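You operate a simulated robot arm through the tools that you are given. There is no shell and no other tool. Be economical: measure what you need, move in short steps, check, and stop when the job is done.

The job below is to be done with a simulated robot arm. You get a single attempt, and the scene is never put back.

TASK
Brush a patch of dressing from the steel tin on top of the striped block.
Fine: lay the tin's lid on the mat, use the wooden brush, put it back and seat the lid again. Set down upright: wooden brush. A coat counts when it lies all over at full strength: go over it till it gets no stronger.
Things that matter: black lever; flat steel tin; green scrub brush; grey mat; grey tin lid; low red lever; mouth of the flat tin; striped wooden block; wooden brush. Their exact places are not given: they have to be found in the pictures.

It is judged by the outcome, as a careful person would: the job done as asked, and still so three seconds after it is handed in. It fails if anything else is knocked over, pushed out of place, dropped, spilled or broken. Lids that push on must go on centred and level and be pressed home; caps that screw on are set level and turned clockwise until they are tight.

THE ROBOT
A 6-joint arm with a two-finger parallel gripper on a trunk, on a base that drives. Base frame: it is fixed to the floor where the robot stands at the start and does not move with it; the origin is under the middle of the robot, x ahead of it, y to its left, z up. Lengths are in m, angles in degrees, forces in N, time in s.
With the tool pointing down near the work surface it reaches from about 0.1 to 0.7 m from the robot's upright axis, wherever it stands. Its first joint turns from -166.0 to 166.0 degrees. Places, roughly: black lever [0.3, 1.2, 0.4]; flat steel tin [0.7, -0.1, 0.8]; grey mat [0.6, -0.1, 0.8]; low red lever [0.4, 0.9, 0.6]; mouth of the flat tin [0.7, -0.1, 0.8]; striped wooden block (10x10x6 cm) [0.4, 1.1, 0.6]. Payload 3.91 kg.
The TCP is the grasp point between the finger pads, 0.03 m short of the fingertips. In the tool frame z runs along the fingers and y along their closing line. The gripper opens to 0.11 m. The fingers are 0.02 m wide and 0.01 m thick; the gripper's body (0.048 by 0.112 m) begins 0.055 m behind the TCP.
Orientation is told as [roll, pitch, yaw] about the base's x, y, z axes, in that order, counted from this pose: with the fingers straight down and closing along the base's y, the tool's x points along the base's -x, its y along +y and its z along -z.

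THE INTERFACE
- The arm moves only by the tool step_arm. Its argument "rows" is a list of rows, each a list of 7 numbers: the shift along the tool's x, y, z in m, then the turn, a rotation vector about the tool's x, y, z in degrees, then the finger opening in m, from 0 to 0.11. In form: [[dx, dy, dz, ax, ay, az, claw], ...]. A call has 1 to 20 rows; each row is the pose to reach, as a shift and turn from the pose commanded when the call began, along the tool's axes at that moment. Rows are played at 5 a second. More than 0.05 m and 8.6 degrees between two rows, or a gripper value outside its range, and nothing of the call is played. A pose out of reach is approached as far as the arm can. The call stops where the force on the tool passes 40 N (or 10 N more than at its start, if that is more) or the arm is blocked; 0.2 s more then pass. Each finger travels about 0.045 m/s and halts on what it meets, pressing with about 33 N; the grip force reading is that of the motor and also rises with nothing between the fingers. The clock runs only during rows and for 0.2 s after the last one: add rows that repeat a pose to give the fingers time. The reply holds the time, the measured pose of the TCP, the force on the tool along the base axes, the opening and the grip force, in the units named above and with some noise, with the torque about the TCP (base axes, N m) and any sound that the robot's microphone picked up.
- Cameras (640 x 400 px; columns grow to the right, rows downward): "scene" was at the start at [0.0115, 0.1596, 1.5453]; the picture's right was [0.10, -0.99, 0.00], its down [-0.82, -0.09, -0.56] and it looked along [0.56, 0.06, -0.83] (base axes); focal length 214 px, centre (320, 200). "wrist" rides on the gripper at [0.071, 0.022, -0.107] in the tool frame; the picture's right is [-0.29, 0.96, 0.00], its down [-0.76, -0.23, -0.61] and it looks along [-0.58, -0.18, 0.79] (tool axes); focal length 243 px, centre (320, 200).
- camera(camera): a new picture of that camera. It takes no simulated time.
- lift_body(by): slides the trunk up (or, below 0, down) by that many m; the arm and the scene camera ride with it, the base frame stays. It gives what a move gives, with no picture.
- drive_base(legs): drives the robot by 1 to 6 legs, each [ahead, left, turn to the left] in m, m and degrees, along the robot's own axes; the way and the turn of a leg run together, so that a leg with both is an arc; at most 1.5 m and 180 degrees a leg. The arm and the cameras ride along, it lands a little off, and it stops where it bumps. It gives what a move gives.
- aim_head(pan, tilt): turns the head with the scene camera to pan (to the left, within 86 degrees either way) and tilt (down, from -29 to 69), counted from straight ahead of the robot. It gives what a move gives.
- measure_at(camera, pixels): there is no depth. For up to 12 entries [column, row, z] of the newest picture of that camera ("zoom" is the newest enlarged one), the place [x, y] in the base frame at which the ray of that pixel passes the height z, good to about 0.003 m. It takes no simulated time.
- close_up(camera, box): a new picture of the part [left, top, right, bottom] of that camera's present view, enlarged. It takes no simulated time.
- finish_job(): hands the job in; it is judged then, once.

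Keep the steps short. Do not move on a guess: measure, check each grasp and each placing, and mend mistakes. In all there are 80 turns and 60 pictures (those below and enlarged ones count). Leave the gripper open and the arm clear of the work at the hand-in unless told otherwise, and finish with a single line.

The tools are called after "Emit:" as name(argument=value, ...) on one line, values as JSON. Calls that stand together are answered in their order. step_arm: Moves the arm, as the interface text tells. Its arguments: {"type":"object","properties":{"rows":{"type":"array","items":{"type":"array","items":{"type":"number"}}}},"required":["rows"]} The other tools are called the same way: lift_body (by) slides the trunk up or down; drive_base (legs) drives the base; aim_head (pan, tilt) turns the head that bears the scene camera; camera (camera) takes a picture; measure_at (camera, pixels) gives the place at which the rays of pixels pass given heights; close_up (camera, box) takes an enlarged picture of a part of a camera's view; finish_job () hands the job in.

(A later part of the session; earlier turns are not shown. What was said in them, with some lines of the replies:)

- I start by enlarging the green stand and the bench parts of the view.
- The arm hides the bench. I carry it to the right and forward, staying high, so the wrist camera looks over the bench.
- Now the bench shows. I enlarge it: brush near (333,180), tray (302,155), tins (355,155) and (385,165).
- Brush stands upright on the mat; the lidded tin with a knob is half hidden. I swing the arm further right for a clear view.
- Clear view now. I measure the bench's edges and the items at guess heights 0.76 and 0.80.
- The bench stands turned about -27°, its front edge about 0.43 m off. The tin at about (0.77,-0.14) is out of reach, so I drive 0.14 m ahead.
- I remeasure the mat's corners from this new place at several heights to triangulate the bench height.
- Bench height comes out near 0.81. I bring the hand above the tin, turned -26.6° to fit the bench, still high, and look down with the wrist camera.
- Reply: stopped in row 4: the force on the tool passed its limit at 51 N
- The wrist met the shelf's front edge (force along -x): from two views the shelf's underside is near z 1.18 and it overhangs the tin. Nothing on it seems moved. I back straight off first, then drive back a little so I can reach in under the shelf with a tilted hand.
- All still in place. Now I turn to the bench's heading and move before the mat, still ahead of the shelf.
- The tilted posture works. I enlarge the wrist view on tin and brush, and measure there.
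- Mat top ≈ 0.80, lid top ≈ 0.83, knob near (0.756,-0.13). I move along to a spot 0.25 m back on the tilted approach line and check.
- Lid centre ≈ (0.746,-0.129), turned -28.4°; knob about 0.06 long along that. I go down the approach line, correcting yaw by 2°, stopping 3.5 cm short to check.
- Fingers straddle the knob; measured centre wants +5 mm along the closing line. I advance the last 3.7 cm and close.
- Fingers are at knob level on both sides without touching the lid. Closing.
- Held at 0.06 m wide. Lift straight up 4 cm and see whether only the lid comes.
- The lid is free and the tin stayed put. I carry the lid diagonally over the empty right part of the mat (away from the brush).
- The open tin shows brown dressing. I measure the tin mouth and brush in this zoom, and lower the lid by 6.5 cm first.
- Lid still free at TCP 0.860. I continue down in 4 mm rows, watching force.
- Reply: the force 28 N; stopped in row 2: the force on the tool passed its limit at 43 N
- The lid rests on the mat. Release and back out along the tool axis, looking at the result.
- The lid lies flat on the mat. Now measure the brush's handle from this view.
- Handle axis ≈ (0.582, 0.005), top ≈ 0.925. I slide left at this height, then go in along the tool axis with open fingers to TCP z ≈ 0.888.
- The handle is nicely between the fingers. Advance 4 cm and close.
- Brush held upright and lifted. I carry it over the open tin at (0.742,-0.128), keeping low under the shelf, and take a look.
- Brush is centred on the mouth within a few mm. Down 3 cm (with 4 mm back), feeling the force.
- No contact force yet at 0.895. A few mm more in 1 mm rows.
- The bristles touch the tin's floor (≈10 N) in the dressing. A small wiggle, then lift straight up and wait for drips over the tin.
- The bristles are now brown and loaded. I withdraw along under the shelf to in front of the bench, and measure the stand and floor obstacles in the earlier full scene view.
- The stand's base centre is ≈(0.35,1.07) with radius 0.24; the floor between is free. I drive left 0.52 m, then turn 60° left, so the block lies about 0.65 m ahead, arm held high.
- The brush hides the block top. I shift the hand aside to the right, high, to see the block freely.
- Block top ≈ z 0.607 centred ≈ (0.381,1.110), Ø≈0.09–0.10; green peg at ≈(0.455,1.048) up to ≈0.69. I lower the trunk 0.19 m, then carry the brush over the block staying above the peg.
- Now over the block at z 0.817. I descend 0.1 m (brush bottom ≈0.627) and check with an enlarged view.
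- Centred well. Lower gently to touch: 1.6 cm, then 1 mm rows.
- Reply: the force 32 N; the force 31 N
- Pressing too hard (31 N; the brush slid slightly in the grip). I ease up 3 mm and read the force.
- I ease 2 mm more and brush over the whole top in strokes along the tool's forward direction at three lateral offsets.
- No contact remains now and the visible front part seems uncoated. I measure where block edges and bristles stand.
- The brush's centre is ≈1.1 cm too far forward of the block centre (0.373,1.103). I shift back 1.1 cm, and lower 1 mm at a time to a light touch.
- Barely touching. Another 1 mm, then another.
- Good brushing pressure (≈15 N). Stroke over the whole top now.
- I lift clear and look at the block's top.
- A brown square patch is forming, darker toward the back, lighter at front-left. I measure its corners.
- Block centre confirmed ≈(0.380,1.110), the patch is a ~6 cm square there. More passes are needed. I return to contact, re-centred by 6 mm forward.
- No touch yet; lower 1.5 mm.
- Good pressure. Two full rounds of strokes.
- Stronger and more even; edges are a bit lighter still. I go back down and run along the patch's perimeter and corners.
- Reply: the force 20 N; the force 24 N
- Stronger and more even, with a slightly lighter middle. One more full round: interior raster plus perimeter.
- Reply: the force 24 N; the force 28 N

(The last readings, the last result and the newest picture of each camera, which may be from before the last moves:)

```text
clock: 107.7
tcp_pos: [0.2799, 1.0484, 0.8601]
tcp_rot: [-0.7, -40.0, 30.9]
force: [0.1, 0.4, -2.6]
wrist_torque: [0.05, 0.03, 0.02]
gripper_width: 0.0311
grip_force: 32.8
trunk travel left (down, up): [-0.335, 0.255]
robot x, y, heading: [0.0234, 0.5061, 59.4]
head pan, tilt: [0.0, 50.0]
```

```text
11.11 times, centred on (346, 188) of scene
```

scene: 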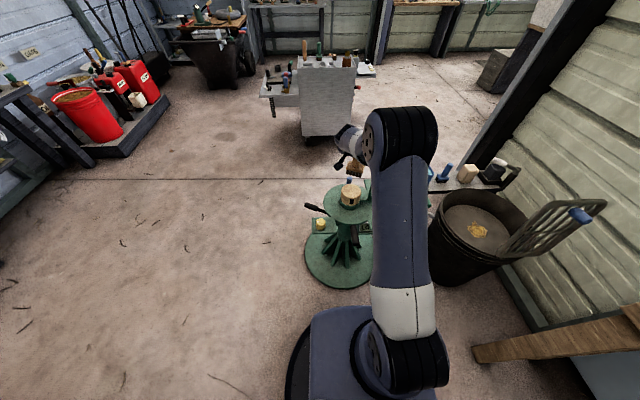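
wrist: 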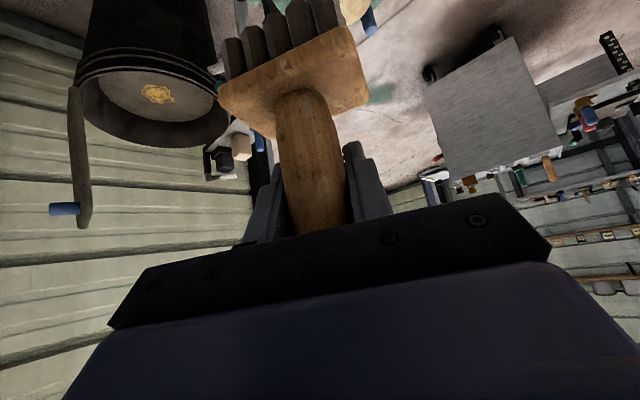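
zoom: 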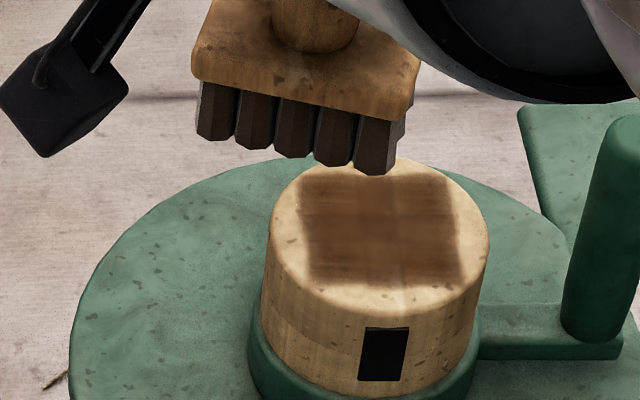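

Nearly unchanged from the last round – so close to saturated. For certainty, one more round with crosswise strokes, especially over the lighter middle/front, then compare.

Emit:
step_arm(rows=[[-0.02, 0, 0.04, 0, 0, 0, 0], [-0.04, 0, 0.08, 0, 0, 0, 0], [-0.0507, 0, 0.1207, 0, 0, 0, 0], [-0.025, 0, 0.1514, 0, 0, 0, 0], [0.0007, 0, 0.182, 0, 0, 0, 0], [0.015, 0, 0.199, 0, 0, 0, 0], [0.0206, 0, 0.2058, 0, 0, 0, 0], [0.0206, 0, 0.2058, 0, 0, 0, 0]])

Emit:
step_arm(rows=[[0.0214, 0.012, -0.018, 0, 0, 0, 0], [0.0214, -0.012, -0.018, 0, 0, 0, 0], [0.0153, -0.022, -0.0128, 0, 0, 0, 0], [0.0153, 0, -0.0128, 0, 0, 0, 0], [0.0153, 0.022, -0.0128, 0, 0, 0, 0], [0.0077, 0.022, -0.0064, 0, 0, 0, 0], [0.0077, 0, -0.0064, 0, 0, 0, 0], [0.0077, -0.022, -0.0064, 0, 0, 0, 0], [0, -0.022, 0, 0, 0, 0, 0], [0, 0, 0, 0, 0, 0, 0], [0, 0.022, 0, 0, 0, 0, 0], [-0.0077, 0.022, 0.0064, 0, 0, 0, 0], [-0.0077, 0, 0.0064, 0, 0, 0, 0], [-0.0077, -0.022, 0.0064, 0, 0, 0, 0], [-0.0153, -0.015, 0.0128, 0, 0, 0, 0], [-0.0153, 0.015, 0.0128, 0, 0, 0, 0], [-0.0214, 0.01, 0.018, 0, 0, 0, 0], [-0.0214, -0.01, 0.018, 0, 0, 0, 0], [-0.0107, 0, 0.009, 0, 0, 0, 0], [0, 0, 0, 0, 0, 0, 0]])

Emit:
step_arm(rows=[[-0.0193, 0, -0.023, 0, 0, 0, 0], [-0.045, 0, -0.0536, 0, 0, 0, 0], [-0.0707, 0, -0.0843, 0, 0, 0, 0], [-0.06, 0, -0.125, 0, 0, 0, 0], [-0.04, 0, -0.165, 0, 0, 0, 0], [-0.02, 0, -0.205, 0, 0, 0, 0]])

Emit:
close_up(camera="scene", box=[325, 170, 367, 206])

```text
clock: 109.5
tcp_pos: [0.38, 1.1073, 0.696]
tcp_rot: [-0.2, -40.5, 30.8]
force: [0.3, -4.9, 27.2]
wrist_torque: [0.13, 0.37, 0.02]
gripper_width: 0.0311
grip_force: 33.3
trunk travel left (down, up): [-0.335, 0.255]
robot x, y, heading: [0.026, 0.5032, 59.1]
head pan, tilt: [0.0, 50.0]
```

```text
clock: 113.7
tcp_pos: [0.379, 1.107, 0.6938]
tcp_rot: [-0.3, -40.4, 30.7]
force: [10.4, 4.6, 25.0]
wrist_torque: [0.49, -1.17, -0.05]
gripper_width: 0.0314
grip_force: 32.6
trunk travel left (down, up): [-0.335, 0.255]
robot x, y, heading: [0.023, 0.5026, 59.3]
head pan, tilt: [0.0, 50.0]
```

```text
clock: 115.1
tcp_pos: [0.2768, 1.0522, 0.8625]
tcp_rot: [-0.5, -40.0, 30.9]
force: [-0.2, 0.4, -2.1]
wrist_torque: [-0.04, 0.01, 0.01]
gripper_width: 0.0314
grip_force: 32.8
trunk travel left (down, up): [-0.335, 0.255]
robot x, y, heading: [0.0241, 0.5028, 59.6]
head pan, tilt: [0.0, 50.0]
```

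```text
11.11 times, centred on (346, 188) of scene
```

zoom: 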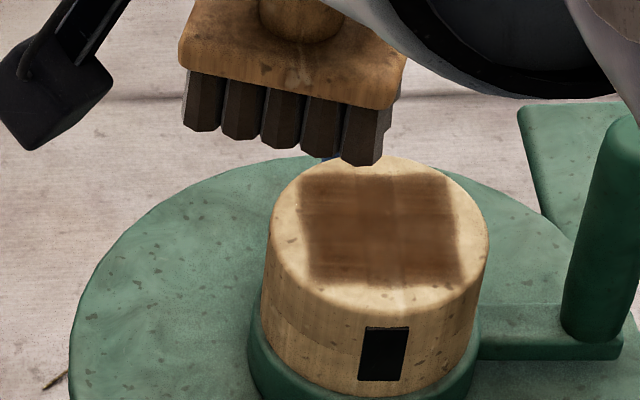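

The coat got no stronger anywhere (the light central line is the wood's own stripe). The block and stand are undisturbed. I go back: trunk up 0.19, arm to the travel pose, then reverse the drive.

Emit:
lift_body(by=0.19)

Emit:
step_arm(rows=[[0.024, -0.014, -0.006, 0, 0, 0, 0], [0.048, -0.028, -0.012, 0, 0, 0, 0], [0.072, -0.042, -0.018, 0, 0, 0, 0], [0.096, -0.056, -0.024, 0, 0, 0, 0], [0.119, -0.07, -0.029, 0, 0, 0, 0], [0.119, -0.07, -0.029, 0, 0, 0, 0]])

Emit:
drive_base(legs=[[0, 0, -59.4], [0, -0.504, 0]])

Emit:
aim_head(pan=-15, tilt=60)

Emit:
close_up(camera="scene", box=[260, 90, 420, 210])

```text
clock: 117.2
tcp_pos: [0.278, 1.0528, 1.052]
tcp_rot: [-0.4, -40.0, 31.0]
force: [-0.2, -0.4, -2.2]
wrist_torque: [0.02, 0.0, 0.01]
gripper_width: 0.0311
grip_force: 33.1
trunk travel left (down, up): [-0.525, 0.065]
robot x, y, heading: [0.0218, 0.5043, 59.5]
head pan, tilt: [0.0, 50.0]
```

```text
clock: 118.6
tcp_pos: [0.2184, 0.9354, 0.9972]
tcp_rot: [-0.6, -40.1, 31.1]
force: [-0.4, 0.3, -2.0]
wrist_torque: [0.01, -0.01, 0.01]
gripper_width: 0.0311
grip_force: 33.0
trunk travel left (down, up): [-0.525, 0.065]
robot x, y, heading: [0.026, 0.5032, 59.7]
head pan, tilt: [0.0, 50.0]
```

```text
clock: 124.1
tcp_pos: [0.4996, 0.0684, 0.9968]
tcp_rot: [-0.6, -40.1, -27.6]
force: [0.0, -0.3, -2.3]
wrist_torque: [-0.02, -0.04, 0.0]
gripper_width: 0.031
grip_force: 33.3
trunk travel left (down, up): [-0.525, 0.065]
robot x, y, heading: [0.0288, 0.011, 0.7]
head pan, tilt: [0.0, 50.0]
```

```text
clock: 124.9
tcp_pos: [0.4983, 0.068, 0.9966]
tcp_rot: [-0.5, -40.1, -27.6]
force: [0.7, 0.3, -2.2]
wrist_torque: [0.02, -0.02, 0.02]
gripper_width: 0.0312
grip_force: 33.2
trunk travel left (down, up): [-0.525, 0.065]
robot x, y, heading: [0.027, 0.0097, 0.6]
head pan, tilt: [-15.0, 60.0]
```

```text
3.33 times, centred on (340, 150) of scene
```

zoom: 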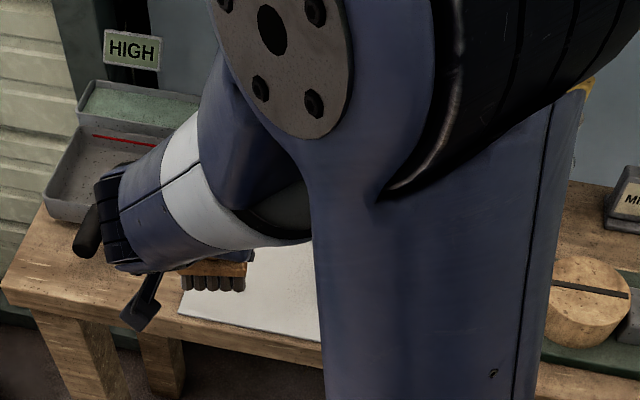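

Back at the bench (landed within 1 cm; the pose reading accounts for it). I move the brush over its old place (TCP 0.583,0.003) at z 0.93 and check with the wrist camera.

Emit:
step_arm(rows=[[-0.0095, -0.0045, 0.03, 0.13, 0, 0.15, 0], [-0.019, -0.009, 0.06, 0.25, 0, 0.3, 0], [-0.0285, -0.0136, 0.089, 0.4, 0, 0.45, 0], [-0.0379, -0.0182, 0.1188, 0.51, 0, 0.61, 0], [-0.0379, -0.0182, 0.1188, 0.51, 0, 0.61, 0]])

Emit:
camera(camera="wrist")

```text
clock: 126.1
tcp_pos: [0.5837, -0.0004, 0.9327]
tcp_rot: [-0.5, -40.1, -28.4]
force: [-0.2, 0.2, -1.4]
wrist_torque: [0.02, -0.02, 0.04]
gripper_width: 0.0314
grip_force: 33.2
trunk travel left (down, up): [-0.525, 0.065]
robot x, y, heading: [0.023, 0.0072, 0.8]
head pan, tilt: [-15.0, 60.0]
```

```text
7 pictures are left
```

wrist: 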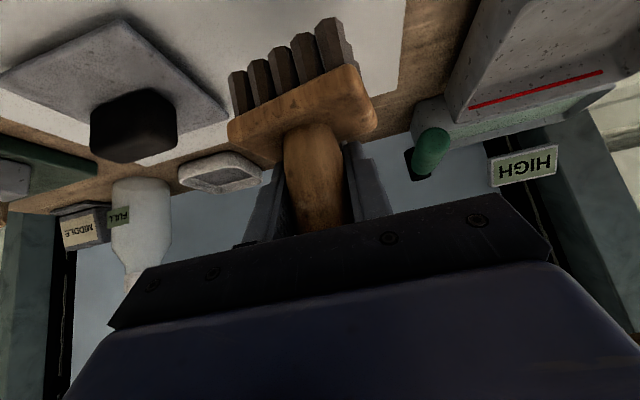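

Brush is over its old spot, nothing in the way. Lower 4.5 cm, then feel for the mat.

Emit:
step_arm(rows=[[0.0097, 0.003, 0.0115, 0, 0, 0, 0], [0.0193, 0.003, 0.023, 0, 0, 0, 0], [0.0289, 0.003, 0.0345, 0, 0, 0, 0], [0.0289, 0.003, 0.0345, 0, 0, 0, 0]])

Emit:
step_arm(rows=[[0.0013, 0, 0.0015, 0, 0, 0, 0], [0.0026, 0, 0.0031, 0, 0, 0, 0], [0.0026, 0, 0.0031, 0, 0, 0, 0]])

Emit:
step_arm(rows=[[0.0013, 0, 0.0015, 0, 0, 0, 0], [0.0013, 0, 0.0015, 0, 0, 0, 0]])

```text
clock: 127.1
tcp_pos: [0.5843, 0.0042, 0.8838]
tcp_rot: [-0.5, -40.0, -28.5]
force: [-0.3, 0.3, -1.9]
wrist_torque: [-0.01, -0.06, 0.0]
gripper_width: 0.0309
grip_force: 33.1
trunk travel left (down, up): [-0.525, 0.065]
robot x, y, heading: [0.0261, 0.0071, 0.6]
head pan, tilt: [-15.0, 60.0]
```

```text
clock: 127.9
tcp_pos: [0.5827, 0.0047, 0.8803]
tcp_rot: [-0.6, -40.1, -28.4]
force: [-1.3, 0.3, -2.1]
wrist_torque: [-0.03, 0.0, -0.03]
gripper_width: 0.0311
grip_force: 33.0
trunk travel left (down, up): [-0.525, 0.065]
robot x, y, heading: [0.0249, 0.0097, 0.6]
head pan, tilt: [-15.0, 60.0]
```

```text
clock: 128.5
tcp_pos: [0.5844, 0.0043, 0.8786]
tcp_rot: [-0.4, -40.1, -28.4]
force: [0.2, 0.2, -2.5]
wrist_torque: [-0.02, -0.02, 0.01]
gripper_width: 0.0311
grip_force: 32.8
trunk travel left (down, up): [-0.525, 0.065]
robot x, y, heading: [0.028, 0.0092, 0.9]
head pan, tilt: [-15.0, 60.0]
```

Not touching yet; continue by millimetres.

Emit:
step_arm(rows=[[0.0006, 0, 0.0008, 0, 0, 0, 0], [0.0013, 0, 0.0015, 0, 0, 0, 0], [0.0013, 0, 0.0015, 0, 0, 0, 0]])

Emit:
step_arm(rows=[[0.0006, 0, 0.0008, 0, 0, 0, 0], [0.0006, 0, 0.0008, 0, 0, 0, 0]])

```text
clock: 129.3
tcp_pos: [0.5839, 0.0039, 0.8768]
tcp_rot: [-0.4, -40.1, -28.4]
force: [0.3, -1.3, -2.4]
wrist_torque: [-0.03, -0.02, -0.05]
gripper_width: 0.0314
grip_force: 33.1
trunk travel left (down, up): [-0.525, 0.065]
robot x, y, heading: [0.0275, 0.0074, 0.8]
head pan, tilt: [-15.0, 60.0]
```

```text
clock: 129.9
tcp_pos: [0.5838, 0.0048, 0.8764]
tcp_rot: [-0.6, -40.0, -28.4]
force: [-0.1, 0.2, -2.7]
wrist_torque: [-0.05, -0.01, 0.03]
gripper_width: 0.0313
grip_force: 33.1
trunk travel left (down, up): [-0.525, 0.065]
robot x, y, heading: [0.0328, 0.0122, 0.7]
head pan, tilt: [-15.0, 60.0]
```

Emit:
step_arm(rows=[[0.0006, 0, 0.0008, 0, 0, 0, 0], [0.0013, 0, 0.0015, 0, 0, 0, 0], [0.0013, 0, 0.0015, 0, 0, 0, 0]])

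Emit:
step_arm(rows=[[0.0006, 0, 0.0008, 0, 0, 0, 0], [0.0006, 0, 0.0008, 0, 0, 0, 0]])

Emit:
step_arm(rows=[[0.0006, 0, 0.0008, 0, 0, 0, 0], [0.0006, 0, 0.0008, 0, 0, 0, 0]])

```text
clock: 130.7
tcp_pos: [0.5845, 0.0041, 0.8743]
tcp_rot: [-0.5, -40.2, -28.5]
force: [-2.2, -0.5, 7.4]
wrist_torque: [0.2, -0.09, 0.05]
gripper_width: 0.0313
grip_force: 33.1
trunk travel left (down, up): [-0.525, 0.065]
robot x, y, heading: [0.0286, 0.0159, 0.9]
head pan, tilt: [-15.0, 60.0]
```

```text
clock: 131.3
tcp_pos: [0.5837, 0.0044, 0.8747]
tcp_rot: [-0.4, -40.3, -28.4]
force: [-1.4, 0.3, 16.1]
wrist_torque: [0.11, -0.24, -0.03]
gripper_width: 0.0312
grip_force: 32.9
trunk travel left (down, up): [-0.525, 0.065]
robot x, y, heading: [0.0259, 0.0106, 0.6]
head pan, tilt: [-15.0, 60.0]
```

```text
clock: 131.9
tcp_pos: [0.5832, 0.0044, 0.8731]
tcp_rot: [-0.3, -40.3, -28.5]
force: [-0.3, -3.6, 24.0]
wrist_torque: [-0.18, -0.5, -0.09]
gripper_width: 0.0312
grip_force: 32.9
trunk travel left (down, up): [-0.525, 0.065]
robot x, y, heading: [0.026, 0.007, 0.7]
head pan, tilt: [-15.0, 60.0]
```

The brush stands on the mat. Ease 2 mm, open, and back out along the tool axis.

Emit:
step_arm(rows=[[-0.0013, 0, -0.0015, 0, 0, 0, 0.0], [-0.0013, 0, -0.0015, 0, 0, 0, 0.03], [-0.0013, 0, -0.0015, 0, 0, 0, 0.05], [-0.0013, 0, -0.0015, 0, 0, 0, 0.07], [-0.0013, 0, -0.0015, 0, 0, 0, 0.09], [-0.0013, 0, -0.0015, 0, 0, 0, 0.11], [-0.0013, 0, -0.0015, 0, 0, 0, 0.11], [-0.0013, 0, -0.0015, 0, 0, 0, 0.11], [-0.0013, 0, -0.03, 0, 0, 0, 0.11], [-0.0013, 0, -0.07, 0, 0, 0, 0.11], [-0.0013, 0, -0.11, 0, 0, 0, 0.11], [-0.0013, -0.04, -0.13, 0, 0, 0, 0.11], [-0.0013, -0.08, -0.15, 0, 0, 0, 0.11], [-0.0013, -0.12, -0.16, 0, 0, 0, 0.11], [-0.0013, -0.16, -0.16, 0, 0, 0, 0.11]])

Emit:
camera(camera="wrist")

```text
clock: 135.1
tcp_pos: [0.4177, -0.0841, 0.9985]
tcp_rot: [-0.5, -40.2, -28.3]
force: [0.1, 0.7, -0.1]
wrist_torque: [-0.03, 0.01, -0.04]
gripper_width: 0.11
grip_force: 0.0
trunk travel left (down, up): [-0.525, 0.065]
robot x, y, heading: [0.0274, 0.0111, 0.6]
head pan, tilt: [-15.0, 60.0]
```

```text
6 pictures are left
```

wrist: 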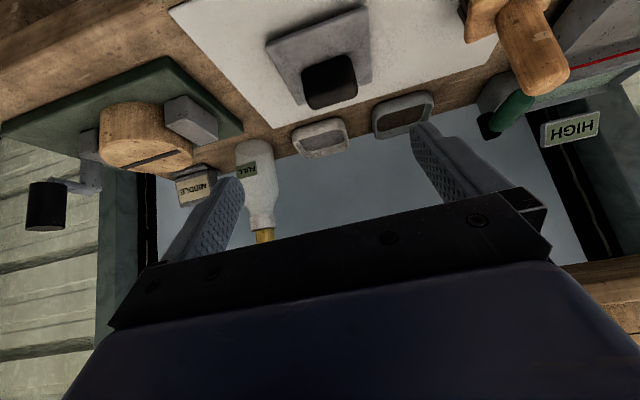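

The brush stands upright in its place. I measure the lid on the mat in this view.

Emit:
measure_at(camera="wrist", pixels=[[267, 46, 0.817], [366, 9, 0.817], [298, 104, 0.817], [371, 83, 0.817], [302, 76, 0.817], [352, 58, 0.817], [308, 108, 0.847], [356, 95, 0.847]])

```text
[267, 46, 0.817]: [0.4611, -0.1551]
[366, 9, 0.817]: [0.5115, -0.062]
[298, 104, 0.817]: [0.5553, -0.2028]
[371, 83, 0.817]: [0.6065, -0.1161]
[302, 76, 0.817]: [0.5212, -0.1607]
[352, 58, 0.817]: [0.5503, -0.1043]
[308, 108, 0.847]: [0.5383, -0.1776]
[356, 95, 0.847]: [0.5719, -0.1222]
```

The lid lies ≈2 cm further left than my release reading suggested (its centre ≈(0.534,-0.134), same turn). I aim at the measured place, stopping 4 cm short for a check.

Emit:
step_arm(rows=[[0.0016, 0.003, 0.036, 0, 0, 0, 0.11], [0.0032, 0.006, 0.072, 0, 0, 0, 0.11], [0.0048, 0.009, 0.108, 0, 0, 0, 0.11], [0.0064, 0.011, 0.144, 0, 0, 0, 0.11], [0.0064, 0.011, 0.144, 0, 0, 0, 0.11]])

Emit:
close_up(camera="wrist", box=[160, 0, 560, 250])

```text
clock: 136.3
tcp_pos: [0.5012, -0.122, 0.8844]
tcp_rot: [-0.4, -40.2, -28.4]
force: [0.0, -0.4, -0.3]
wrist_torque: [0.0, 0.02, -0.02]
gripper_width: 0.1102
grip_force: 0.0
trunk travel left (down, up): [-0.525, 0.065]
robot x, y, heading: [0.0273, 0.0074, 0.6]
head pan, tilt: [-15.0, 60.0]
```

```text
1.60 times, centred on (360, 125) of wrist
```

zoom: 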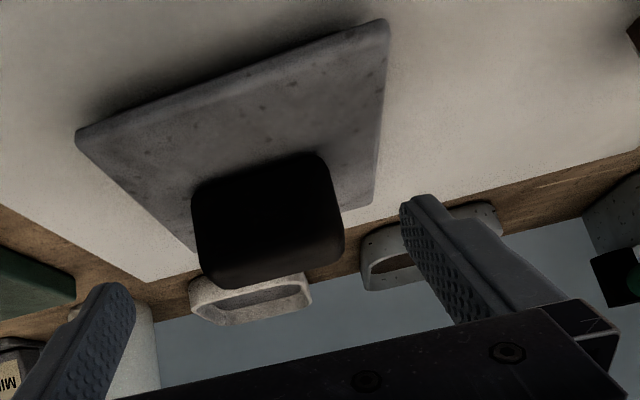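

This matches the earlier approach view almost exactly, so the same last step applies: +5 mm sideways, 3.8 cm in, then close.

Emit:
step_arm(rows=[[0, 0.005, 0.012, 0, 0, 0, 0.11], [0, 0.005, 0.025, 0, 0, 0, 0.11], [0, 0.005, 0.038, 0, 0, 0, 0.11], [0, 0.005, 0.038, 0, 0, 0, 0.11], [0, 0.005, 0.038, 0, 0, 0, 0.08], [0, 0.005, 0.038, 0, 0, 0, 0.065], [0, 0.005, 0.038, 0, 0, 0, 0.055], [0, 0.005, 0.038, 0, 0, 0, 0.045], [0, 0.005, 0.038, 0, 0, 0, 0.03], [0, 0.005, 0.038, 0, 0, 0, 0.03], [0, 0.005, 0.038, 0, 0, 0, 0.03]])

```text
clock: 138.7
tcp_pos: [0.5242, -0.1273, 0.8543]
tcp_rot: [-0.5, -40.1, -28.3]
force: [-0.2, -0.3, 1.7]
wrist_torque: [0.09, -0.07, -0.02]
gripper_width: 0.0593
grip_force: 33.1
trunk travel left (down, up): [-0.525, 0.065]
robot x, y, heading: [0.0281, 0.009, 0.6]
head pan, tilt: [-15.0, 60.0]
```

Lid gripped at 0.059 m as before. Lift 7 cm and carry it back over the tin along the reverse path.

Emit:
step_arm(rows=[[-0.0226, 0, -0.0268, 0, 0, 0, 0.03], [-0.0451, 0, -0.0536, 0, 0, 0, 0.03], [-0.0733, 0.0208, -0.0299, 0, 0, 0, 0.03], [-0.1014, 0.0416, -0.0062, 0, 0, 0, 0.03], [-0.1296, 0.0624, 0.0175, 0, 0, 0, 0.03], [-0.1577, 0.0832, 0.0412, 0, 0, 0, 0.03], [-0.1859, 0.104, 0.0649, 0, 0, 0, 0.03], [-0.1859, 0.104, 0.0649, 0, 0, 0, 0.03]])

Emit:
camera(camera="wrist")

```text
clock: 140.5
tcp_pos: [0.7364, -0.1218, 0.9263]
tcp_rot: [-0.4, -40.1, -28.4]
force: [0.1, 0.3, -1.4]
wrist_torque: [-0.04, -0.01, -0.01]
gripper_width: 0.0595
grip_force: 33.4
trunk travel left (down, up): [-0.525, 0.065]
robot x, y, heading: [0.0302, 0.0077, 0.7]
head pan, tilt: [-15.0, 60.0]
```

```text
4 pictures are left
```

wrist: 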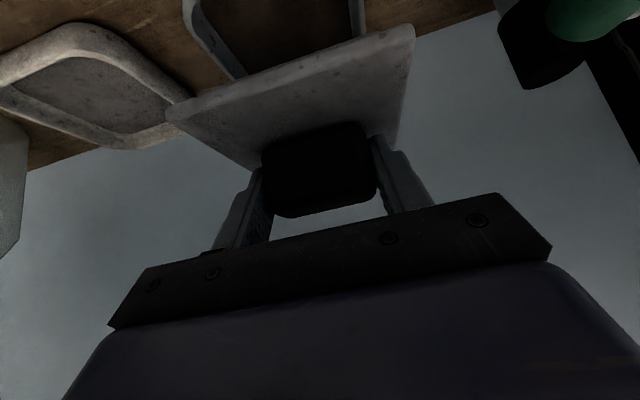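

Before lowering, I measure the tin's visible side rims to confirm sideways alignment.

Emit:
measure_at(camera="wrist", pixels=[[184, 10, 0.825], [225, 76, 0.825], [243, 72, 0.825], [364, 8, 0.825], [366, 30, 0.825], [352, 8, 0.825], [168, 110, 0.872], [413, 28, 0.872]])

Emit:
close_up(camera="wrist", box=[150, 0, 430, 140])

```text
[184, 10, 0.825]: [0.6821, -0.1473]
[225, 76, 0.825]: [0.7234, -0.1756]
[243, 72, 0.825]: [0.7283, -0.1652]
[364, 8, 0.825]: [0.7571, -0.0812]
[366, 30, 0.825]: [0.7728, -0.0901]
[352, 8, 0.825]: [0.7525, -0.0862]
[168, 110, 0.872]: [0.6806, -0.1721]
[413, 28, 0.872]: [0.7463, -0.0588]
```

```text
2.29 times, centred on (290, 70) of wrist
```

zoom: 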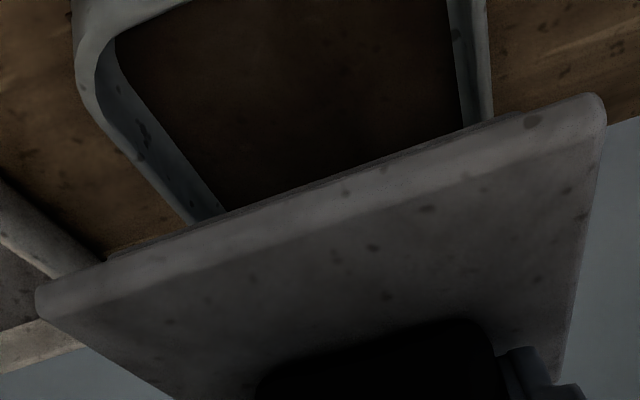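

Tin middle s≈0.240, lid ≈0.243: correct 2 mm sideways, and lower 5 cm first.

Emit:
step_arm(rows=[[0.0097, -0.002, 0.0115, 0, 0, 0, 0.03], [0.0193, -0.002, 0.023, 0, 0, 0, 0.03], [0.0277, -0.002, 0.0329, 0, 0, 0, 0.03], [0.0322, -0.002, 0.0383, 0, 0, 0, 0.03], [0.0322, -0.002, 0.0383, 0, 0, 0, 0.03]])

Emit:
step_arm(rows=[[0.0013, 0, 0.0015, 0, 0, 0, 0.03], [0.0026, 0, 0.0031, 0, 0, 0, 0.03], [0.0026, 0, 0.0031, 0, 0, 0, 0.03]])

```text
clock: 141.7
tcp_pos: [0.7345, -0.1255, 0.8759]
tcp_rot: [-0.4, -40.3, -28.4]
force: [1.7, -0.2, 11.7]
wrist_torque: [-0.48, 0.13, 0.04]
gripper_width: 0.0594
grip_force: 33.1
trunk travel left (down, up): [-0.525, 0.065]
robot x, y, heading: [0.0294, 0.0112, 1.0]
head pan, tilt: [-15.0, 60.0]
```

```text
clock: 142.5
tcp_pos: [0.7348, -0.124, 0.8715]
tcp_rot: [-0.3, -40.3, -28.4]
force: [6.6, 5.3, 29.3]
wrist_torque: [-0.9, 0.53, 0.0]
gripper_width: 0.0597
grip_force: 32.9
trunk travel left (down, up): [-0.525, 0.065]
robot x, y, heading: [0.03, 0.0089, 0.9]
head pan, tilt: [-15.0, 60.0]
```

Contact came a bit early with a side force of ≈8 N toward +e, so the lid wants to sit slightly further left. I lift 8 mm, shift +2 mm and retry.

Emit:
step_arm(rows=[[-0.0026, 0, -0.0031, 0, 0, 0, 0.03], [-0.0051, 0.0, -0.0061, 0, 0, 0, 0.03], [-0.0055, 0.002, -0.0055, 0, 0, 0, 0.03], [-0.0055, 0.002, -0.0055, 0, 0, 0, 0.03]])

Emit:
step_arm(rows=[[0.0013, 0, 0.0015, 0, 0, 0, 0.03], [0.0026, 0, 0.0031, 0, 0, 0, 0.03], [0.0026, 0, 0.0031, 0, 0, 0, 0.03]])

Emit:
step_arm(rows=[[0.0013, 0, 0.0015, 0, 0, 0, 0.03], [0.0019, 0, 0.0023, 0, 0, 0, 0.03], [0.0019, 0, 0.0023, 0, 0, 0, 0.03]])

```text
clock: 143.5
tcp_pos: [0.7355, -0.1236, 0.8762]
tcp_rot: [-0.6, -39.9, -28.4]
force: [0.1, -0.4, -0.6]
wrist_torque: [-0.01, 0.01, 0.0]
gripper_width: 0.0599
grip_force: 33.1
trunk travel left (down, up): [-0.525, 0.065]
robot x, y, heading: [0.0292, 0.0101, 0.5]
head pan, tilt: [-15.0, 60.0]
```

```text
clock: 144.3
tcp_pos: [0.7365, -0.1244, 0.8719]
tcp_rot: [-0.5, -40.1, -28.4]
force: [0.3, -0.5, -1.8]
wrist_torque: [0.01, 0.01, -0.01]
gripper_width: 0.0599
grip_force: 33.2
trunk travel left (down, up): [-0.525, 0.065]
robot x, y, heading: [0.0294, 0.01, 0.8]
head pan, tilt: [-15.0, 60.0]
```

```text
clock: 145.1
tcp_pos: [0.7366, -0.125, 0.8705]
tcp_rot: [-0.5, -40.1, -28.4]
force: [-0.1, -0.9, 0.9]
wrist_torque: [0.02, 0.01, 0.02]
gripper_width: 0.0597
grip_force: 33.2
trunk travel left (down, up): [-0.525, 0.065]
robot x, y, heading: [0.0284, 0.0078, 0.6]
head pan, tilt: [-15.0, 60.0]
```

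Now it goes down freely. Continue in small steps.

Emit:
step_arm(rows=[[0.0013, 0, 0.0015, 0, 0, 0, 0.03], [0.0013, 0, 0.0015, 0, 0, 0, 0.03]])

Emit:
step_arm(rows=[[0.0013, 0, 0.0015, 0, 0, 0, 0.03], [0.0013, 0, 0.0015, 0, 0, 0, 0.03]])

Emit:
step_arm(rows=[[0.0013, 0, 0.0015, 0, 0, 0, 0.03], [0.0013, 0, 0.0015, 0, 0, 0, 0.03]])

```text
clock: 145.7
tcp_pos: [0.7368, -0.1239, 0.8679]
tcp_rot: [-0.5, -40.1, -28.4]
force: [-0.1, 0.9, -0.8]
wrist_torque: [0.02, 0.01, 0.0]
gripper_width: 0.0596
grip_force: 33.1
trunk travel left (down, up): [-0.525, 0.065]
robot x, y, heading: [0.0314, 0.014, 0.4]
head pan, tilt: [-15.0, 60.0]
```

```text
clock: 146.3
tcp_pos: [0.7371, -0.1235, 0.865]
tcp_rot: [-0.5, -40.1, -28.4]
force: [-0.4, -0.6, -1.0]
wrist_torque: [0.03, 0.02, -0.02]
gripper_width: 0.0597
grip_force: 32.8
trunk travel left (down, up): [-0.525, 0.065]
robot x, y, heading: [0.0294, 0.0074, 0.5]
head pan, tilt: [-15.0, 60.0]
```

```text
clock: 146.9
tcp_pos: [0.7369, -0.1243, 0.8643]
tcp_rot: [-0.4, -40.2, -28.5]
force: [0.2, -2.7, 8.6]
wrist_torque: [0.51, 0.17, 0.02]
gripper_width: 0.0596
grip_force: 32.9
trunk travel left (down, up): [-0.525, 0.065]
robot x, y, heading: [0.0277, 0.0081, 0.6]
head pan, tilt: [-15.0, 60.0]
```

Contact at 0.864, about the original seated height. Press on further to about 30 N.

Emit:
step_arm(rows=[[0.0013, 0, 0.0015, 0, 0, 0, 0.03], [0.0019, 0, 0.0023, 0, 0, 0, 0.03], [0.0019, 0, 0.0023, 0, 0, 0, 0.03]])

Emit:
close_up(camera="wrist", box=[150, 0, 470, 200])

```text
clock: 147.7
tcp_pos: [0.7365, -0.1238, 0.8644]
tcp_rot: [-0.4, -40.4, -28.4]
force: [-1.1, -3.1, 28.2]
wrist_torque: [0.25, -0.1, 0.26]
gripper_width: 0.0595
grip_force: 32.5
trunk travel left (down, up): [-0.525, 0.065]
robot x, y, heading: [0.0284, 0.0071, 0.8]
head pan, tilt: [-15.0, 60.0]
```

```text
2.00 times, centred on (310, 100) of wrist
```

zoom: 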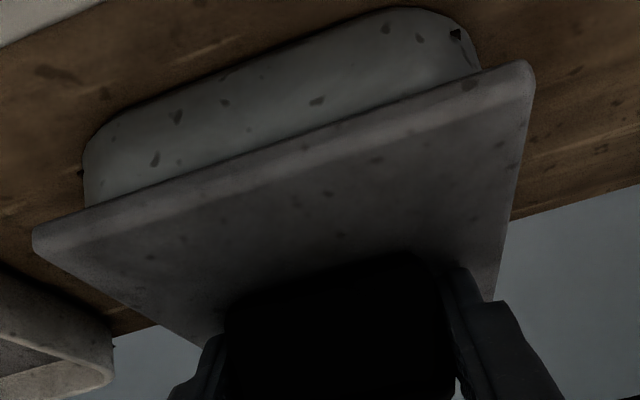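

Lid lies level and centred on the tin. One more firm press, then release and withdraw along the tool axis.

Emit:
step_arm(rows=[[0.0006, 0, 0.0008, 0, 0, 0, 0.03], [0.001, 0, 0.0011, 0, 0, 0, 0.03], [0.001, 0, 0.0011, 0, 0, 0, 0.03]])

Emit:
step_arm(rows=[[-0.0019, 0, -0.0023, 0, 0, 0, 0.03], [-0.0019, 0, -0.0023, 0, 0, 0, 0.07], [-0.0019, 0, -0.0023, 0, 0, 0, 0.09], [-0.0019, 0, -0.0023, 0, 0, 0, 0.11], [-0.0019, 0, -0.0023, 0, 0, 0, 0.11], [-0.0019, 0, -0.0023, 0, 0, 0, 0.11], [-0.0019, 0, -0.025, 0, 0, 0, 0.11], [-0.0019, 0, -0.06, 0, 0, 0, 0.11]])

```text
clock: 148.5
tcp_pos: [0.7369, -0.1248, 0.8625]
tcp_rot: [-0.3, -40.5, -28.5]
force: [1.2, -1.8, 33.8]
wrist_torque: [0.32, -0.33, 0.55]
gripper_width: 0.0595
grip_force: 32.9
trunk travel left (down, up): [-0.525, 0.065]
robot x, y, heading: [0.0296, 0.0092, 0.6]
head pan, tilt: [-15.0, 60.0]
```

```text
clock: 150.3
tcp_pos: [0.704, -0.1066, 0.9059]
tcp_rot: [-0.6, -40.0, -28.3]
force: [-0.2, 0.1, -0.5]
wrist_torque: [-0.01, 0.02, 0.04]
gripper_width: 0.11
grip_force: 0.1
trunk travel left (down, up): [-0.525, 0.065]
robot x, y, heading: [0.025, 0.0143, 0.7]
head pan, tilt: [-15.0, 60.0]
```

To be sure it is home, I close the empty fingers above the knob and press down on its top.

Emit:
step_arm(rows=[[-0.0128, 0, -0.012, 0, 0, 0, 0.08], [-0.0255, 0, 0.0, 0, 0, 0, 0.05], [-0.0381, 0, 0.0137, 0, 0, 0, 0.02], [-0.0381, 0, 0.0137, 0, 0, 0, 0.0], [-0.0381, 0, 0.0137, 0, 0, 0, 0.0], [-0.0381, 0, 0.0137, 0, 0, 0, 0.0], [-0.0381, 0, 0.0137, 0, 0, 0, 0.0], [-0.0285, 0, 0.0252, 0, 0, 0, 0.0], [-0.0252, 0, 0.029, 0, 0, 0, 0.0], [-0.0252, 0, 0.029, 0, 0, 0, 0.0]])

Emit:
step_arm(rows=[[0.0006, 0, 0.0008, 0, 0, 0, 0], [0.0013, 0, 0.0015, 0, 0, 0, 0], [0.0019, 0, 0.0023, 0, 0, 0, 0], [0.0026, 0, 0.0031, 0, 0, 0, 0], [0.0032, 0, 0.0038, 0, 0, 0, 0], [0.0039, 0, 0.0046, 0, 0, 0, 0], [0.0045, 0, 0.0054, 0, 0, 0, 0], [0.0051, 0, 0.0061, 0, 0, 0, 0], [0.0058, 0, 0.0069, 0, 0, 0, 0], [0.0064, 0, 0.0077, 0, 0, 0, 0]])

```text
clock: 152.5
tcp_pos: [0.7399, -0.125, 0.9051]
tcp_rot: [-0.3, -40.5, -28.5]
force: [6.2, -2.9, 20.0]
wrist_torque: [-0.23, -0.43, -0.09]
gripper_width: 0.0
grip_force: 33.3
trunk travel left (down, up): [-0.525, 0.065]
robot x, y, heading: [0.0279, 0.011, 0.4]
head pan, tilt: [-15.0, 60.0]
```

```text
clock: 153.4
tcp_pos: [0.7417, -0.1259, 0.9045]
tcp_rot: [0.0, -41.1, -28.7]
force: [0.0, -0.8, 12.6]
wrist_torque: [-0.1, -0.13, -0.14]
gripper_width: 0.0
grip_force: 32.9
trunk travel left (down, up): [-0.525, 0.065]
robot x, y, heading: [0.0289, 0.0106, 0.6]
head pan, tilt: [-15.0, 60.0]
stopped in row 4: the force on the tool passed its limit at 41 N (the readings are from after the stop); the commanded pose is now the measured one
```

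Pressed to 41 N without yielding: the lid is home. Withdraw along the tool axis, then clear of the bench, opening the fingers.

Emit:
step_arm(rows=[[0, 0, -0.03, 0, 0, 0, 0], [0, 0, -0.07, 0, 0, 0, 0], [0, 0, -0.11, 0, 0, 0, 0], [0, 0, -0.15, 0, 0, 0, 0], [0, 0, -0.19, 0, 0, 0, 0], [0.03, 0, -0.215, 0, 0, 0, 0.03], [0.06, -0.02, -0.24, 0, 0, 0, 0.06], [0.09, -0.04, -0.26, 0, 0, 0, 0.09], [0.11, -0.07, -0.28, 0, 0, 0, 0.11], [0.13, -0.1, -0.29, 0, 0, 0, 0.11], [0.13, -0.14, -0.29, 0, 0, 0, 0.11], [0.13, -0.18, -0.29, 0, 0, 0, 0.11], [0.13, -0.22, -0.29, 0, 0, 0, 0.11]])

Emit:
close_up(camera="scene", box=[240, 60, 440, 210])

```text
clock: 156.2
tcp_pos: [0.3831, -0.1731, 1.0352]
tcp_rot: [-0.8, -40.2, -28.6]
force: [1.2, 0.5, 0.9]
wrist_torque: [-0.06, 0.07, -0.07]
gripper_width: 0.11
grip_force: 0.0
out of reach, approached as far as the arm can: row 13
trunk travel left (down, up): [-0.525, 0.065]
robot x, y, heading: [0.0283, 0.0065, 0.5]
head pan, tilt: [-15.0, 60.0]
```

```text
2.67 times, centred on (340, 135) of scene
```

zoom: 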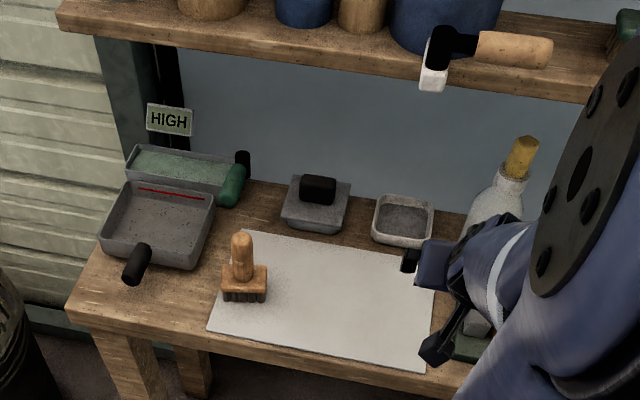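

The lid is seated level on the tin, the brush stands upright in its old place, the coat is done, and the gripper is open and clear. Handing in.

Emit:
finish_job()

```text
The job is handed in.
```

I brushed a full coat of dressing onto a 6 cm square on top of the striped block, stood the wooden brush back upright in its place, pressed the tin's lid home, and handed the job in; early on the arm bumped the shelf edge once, but nothing was seen to move.
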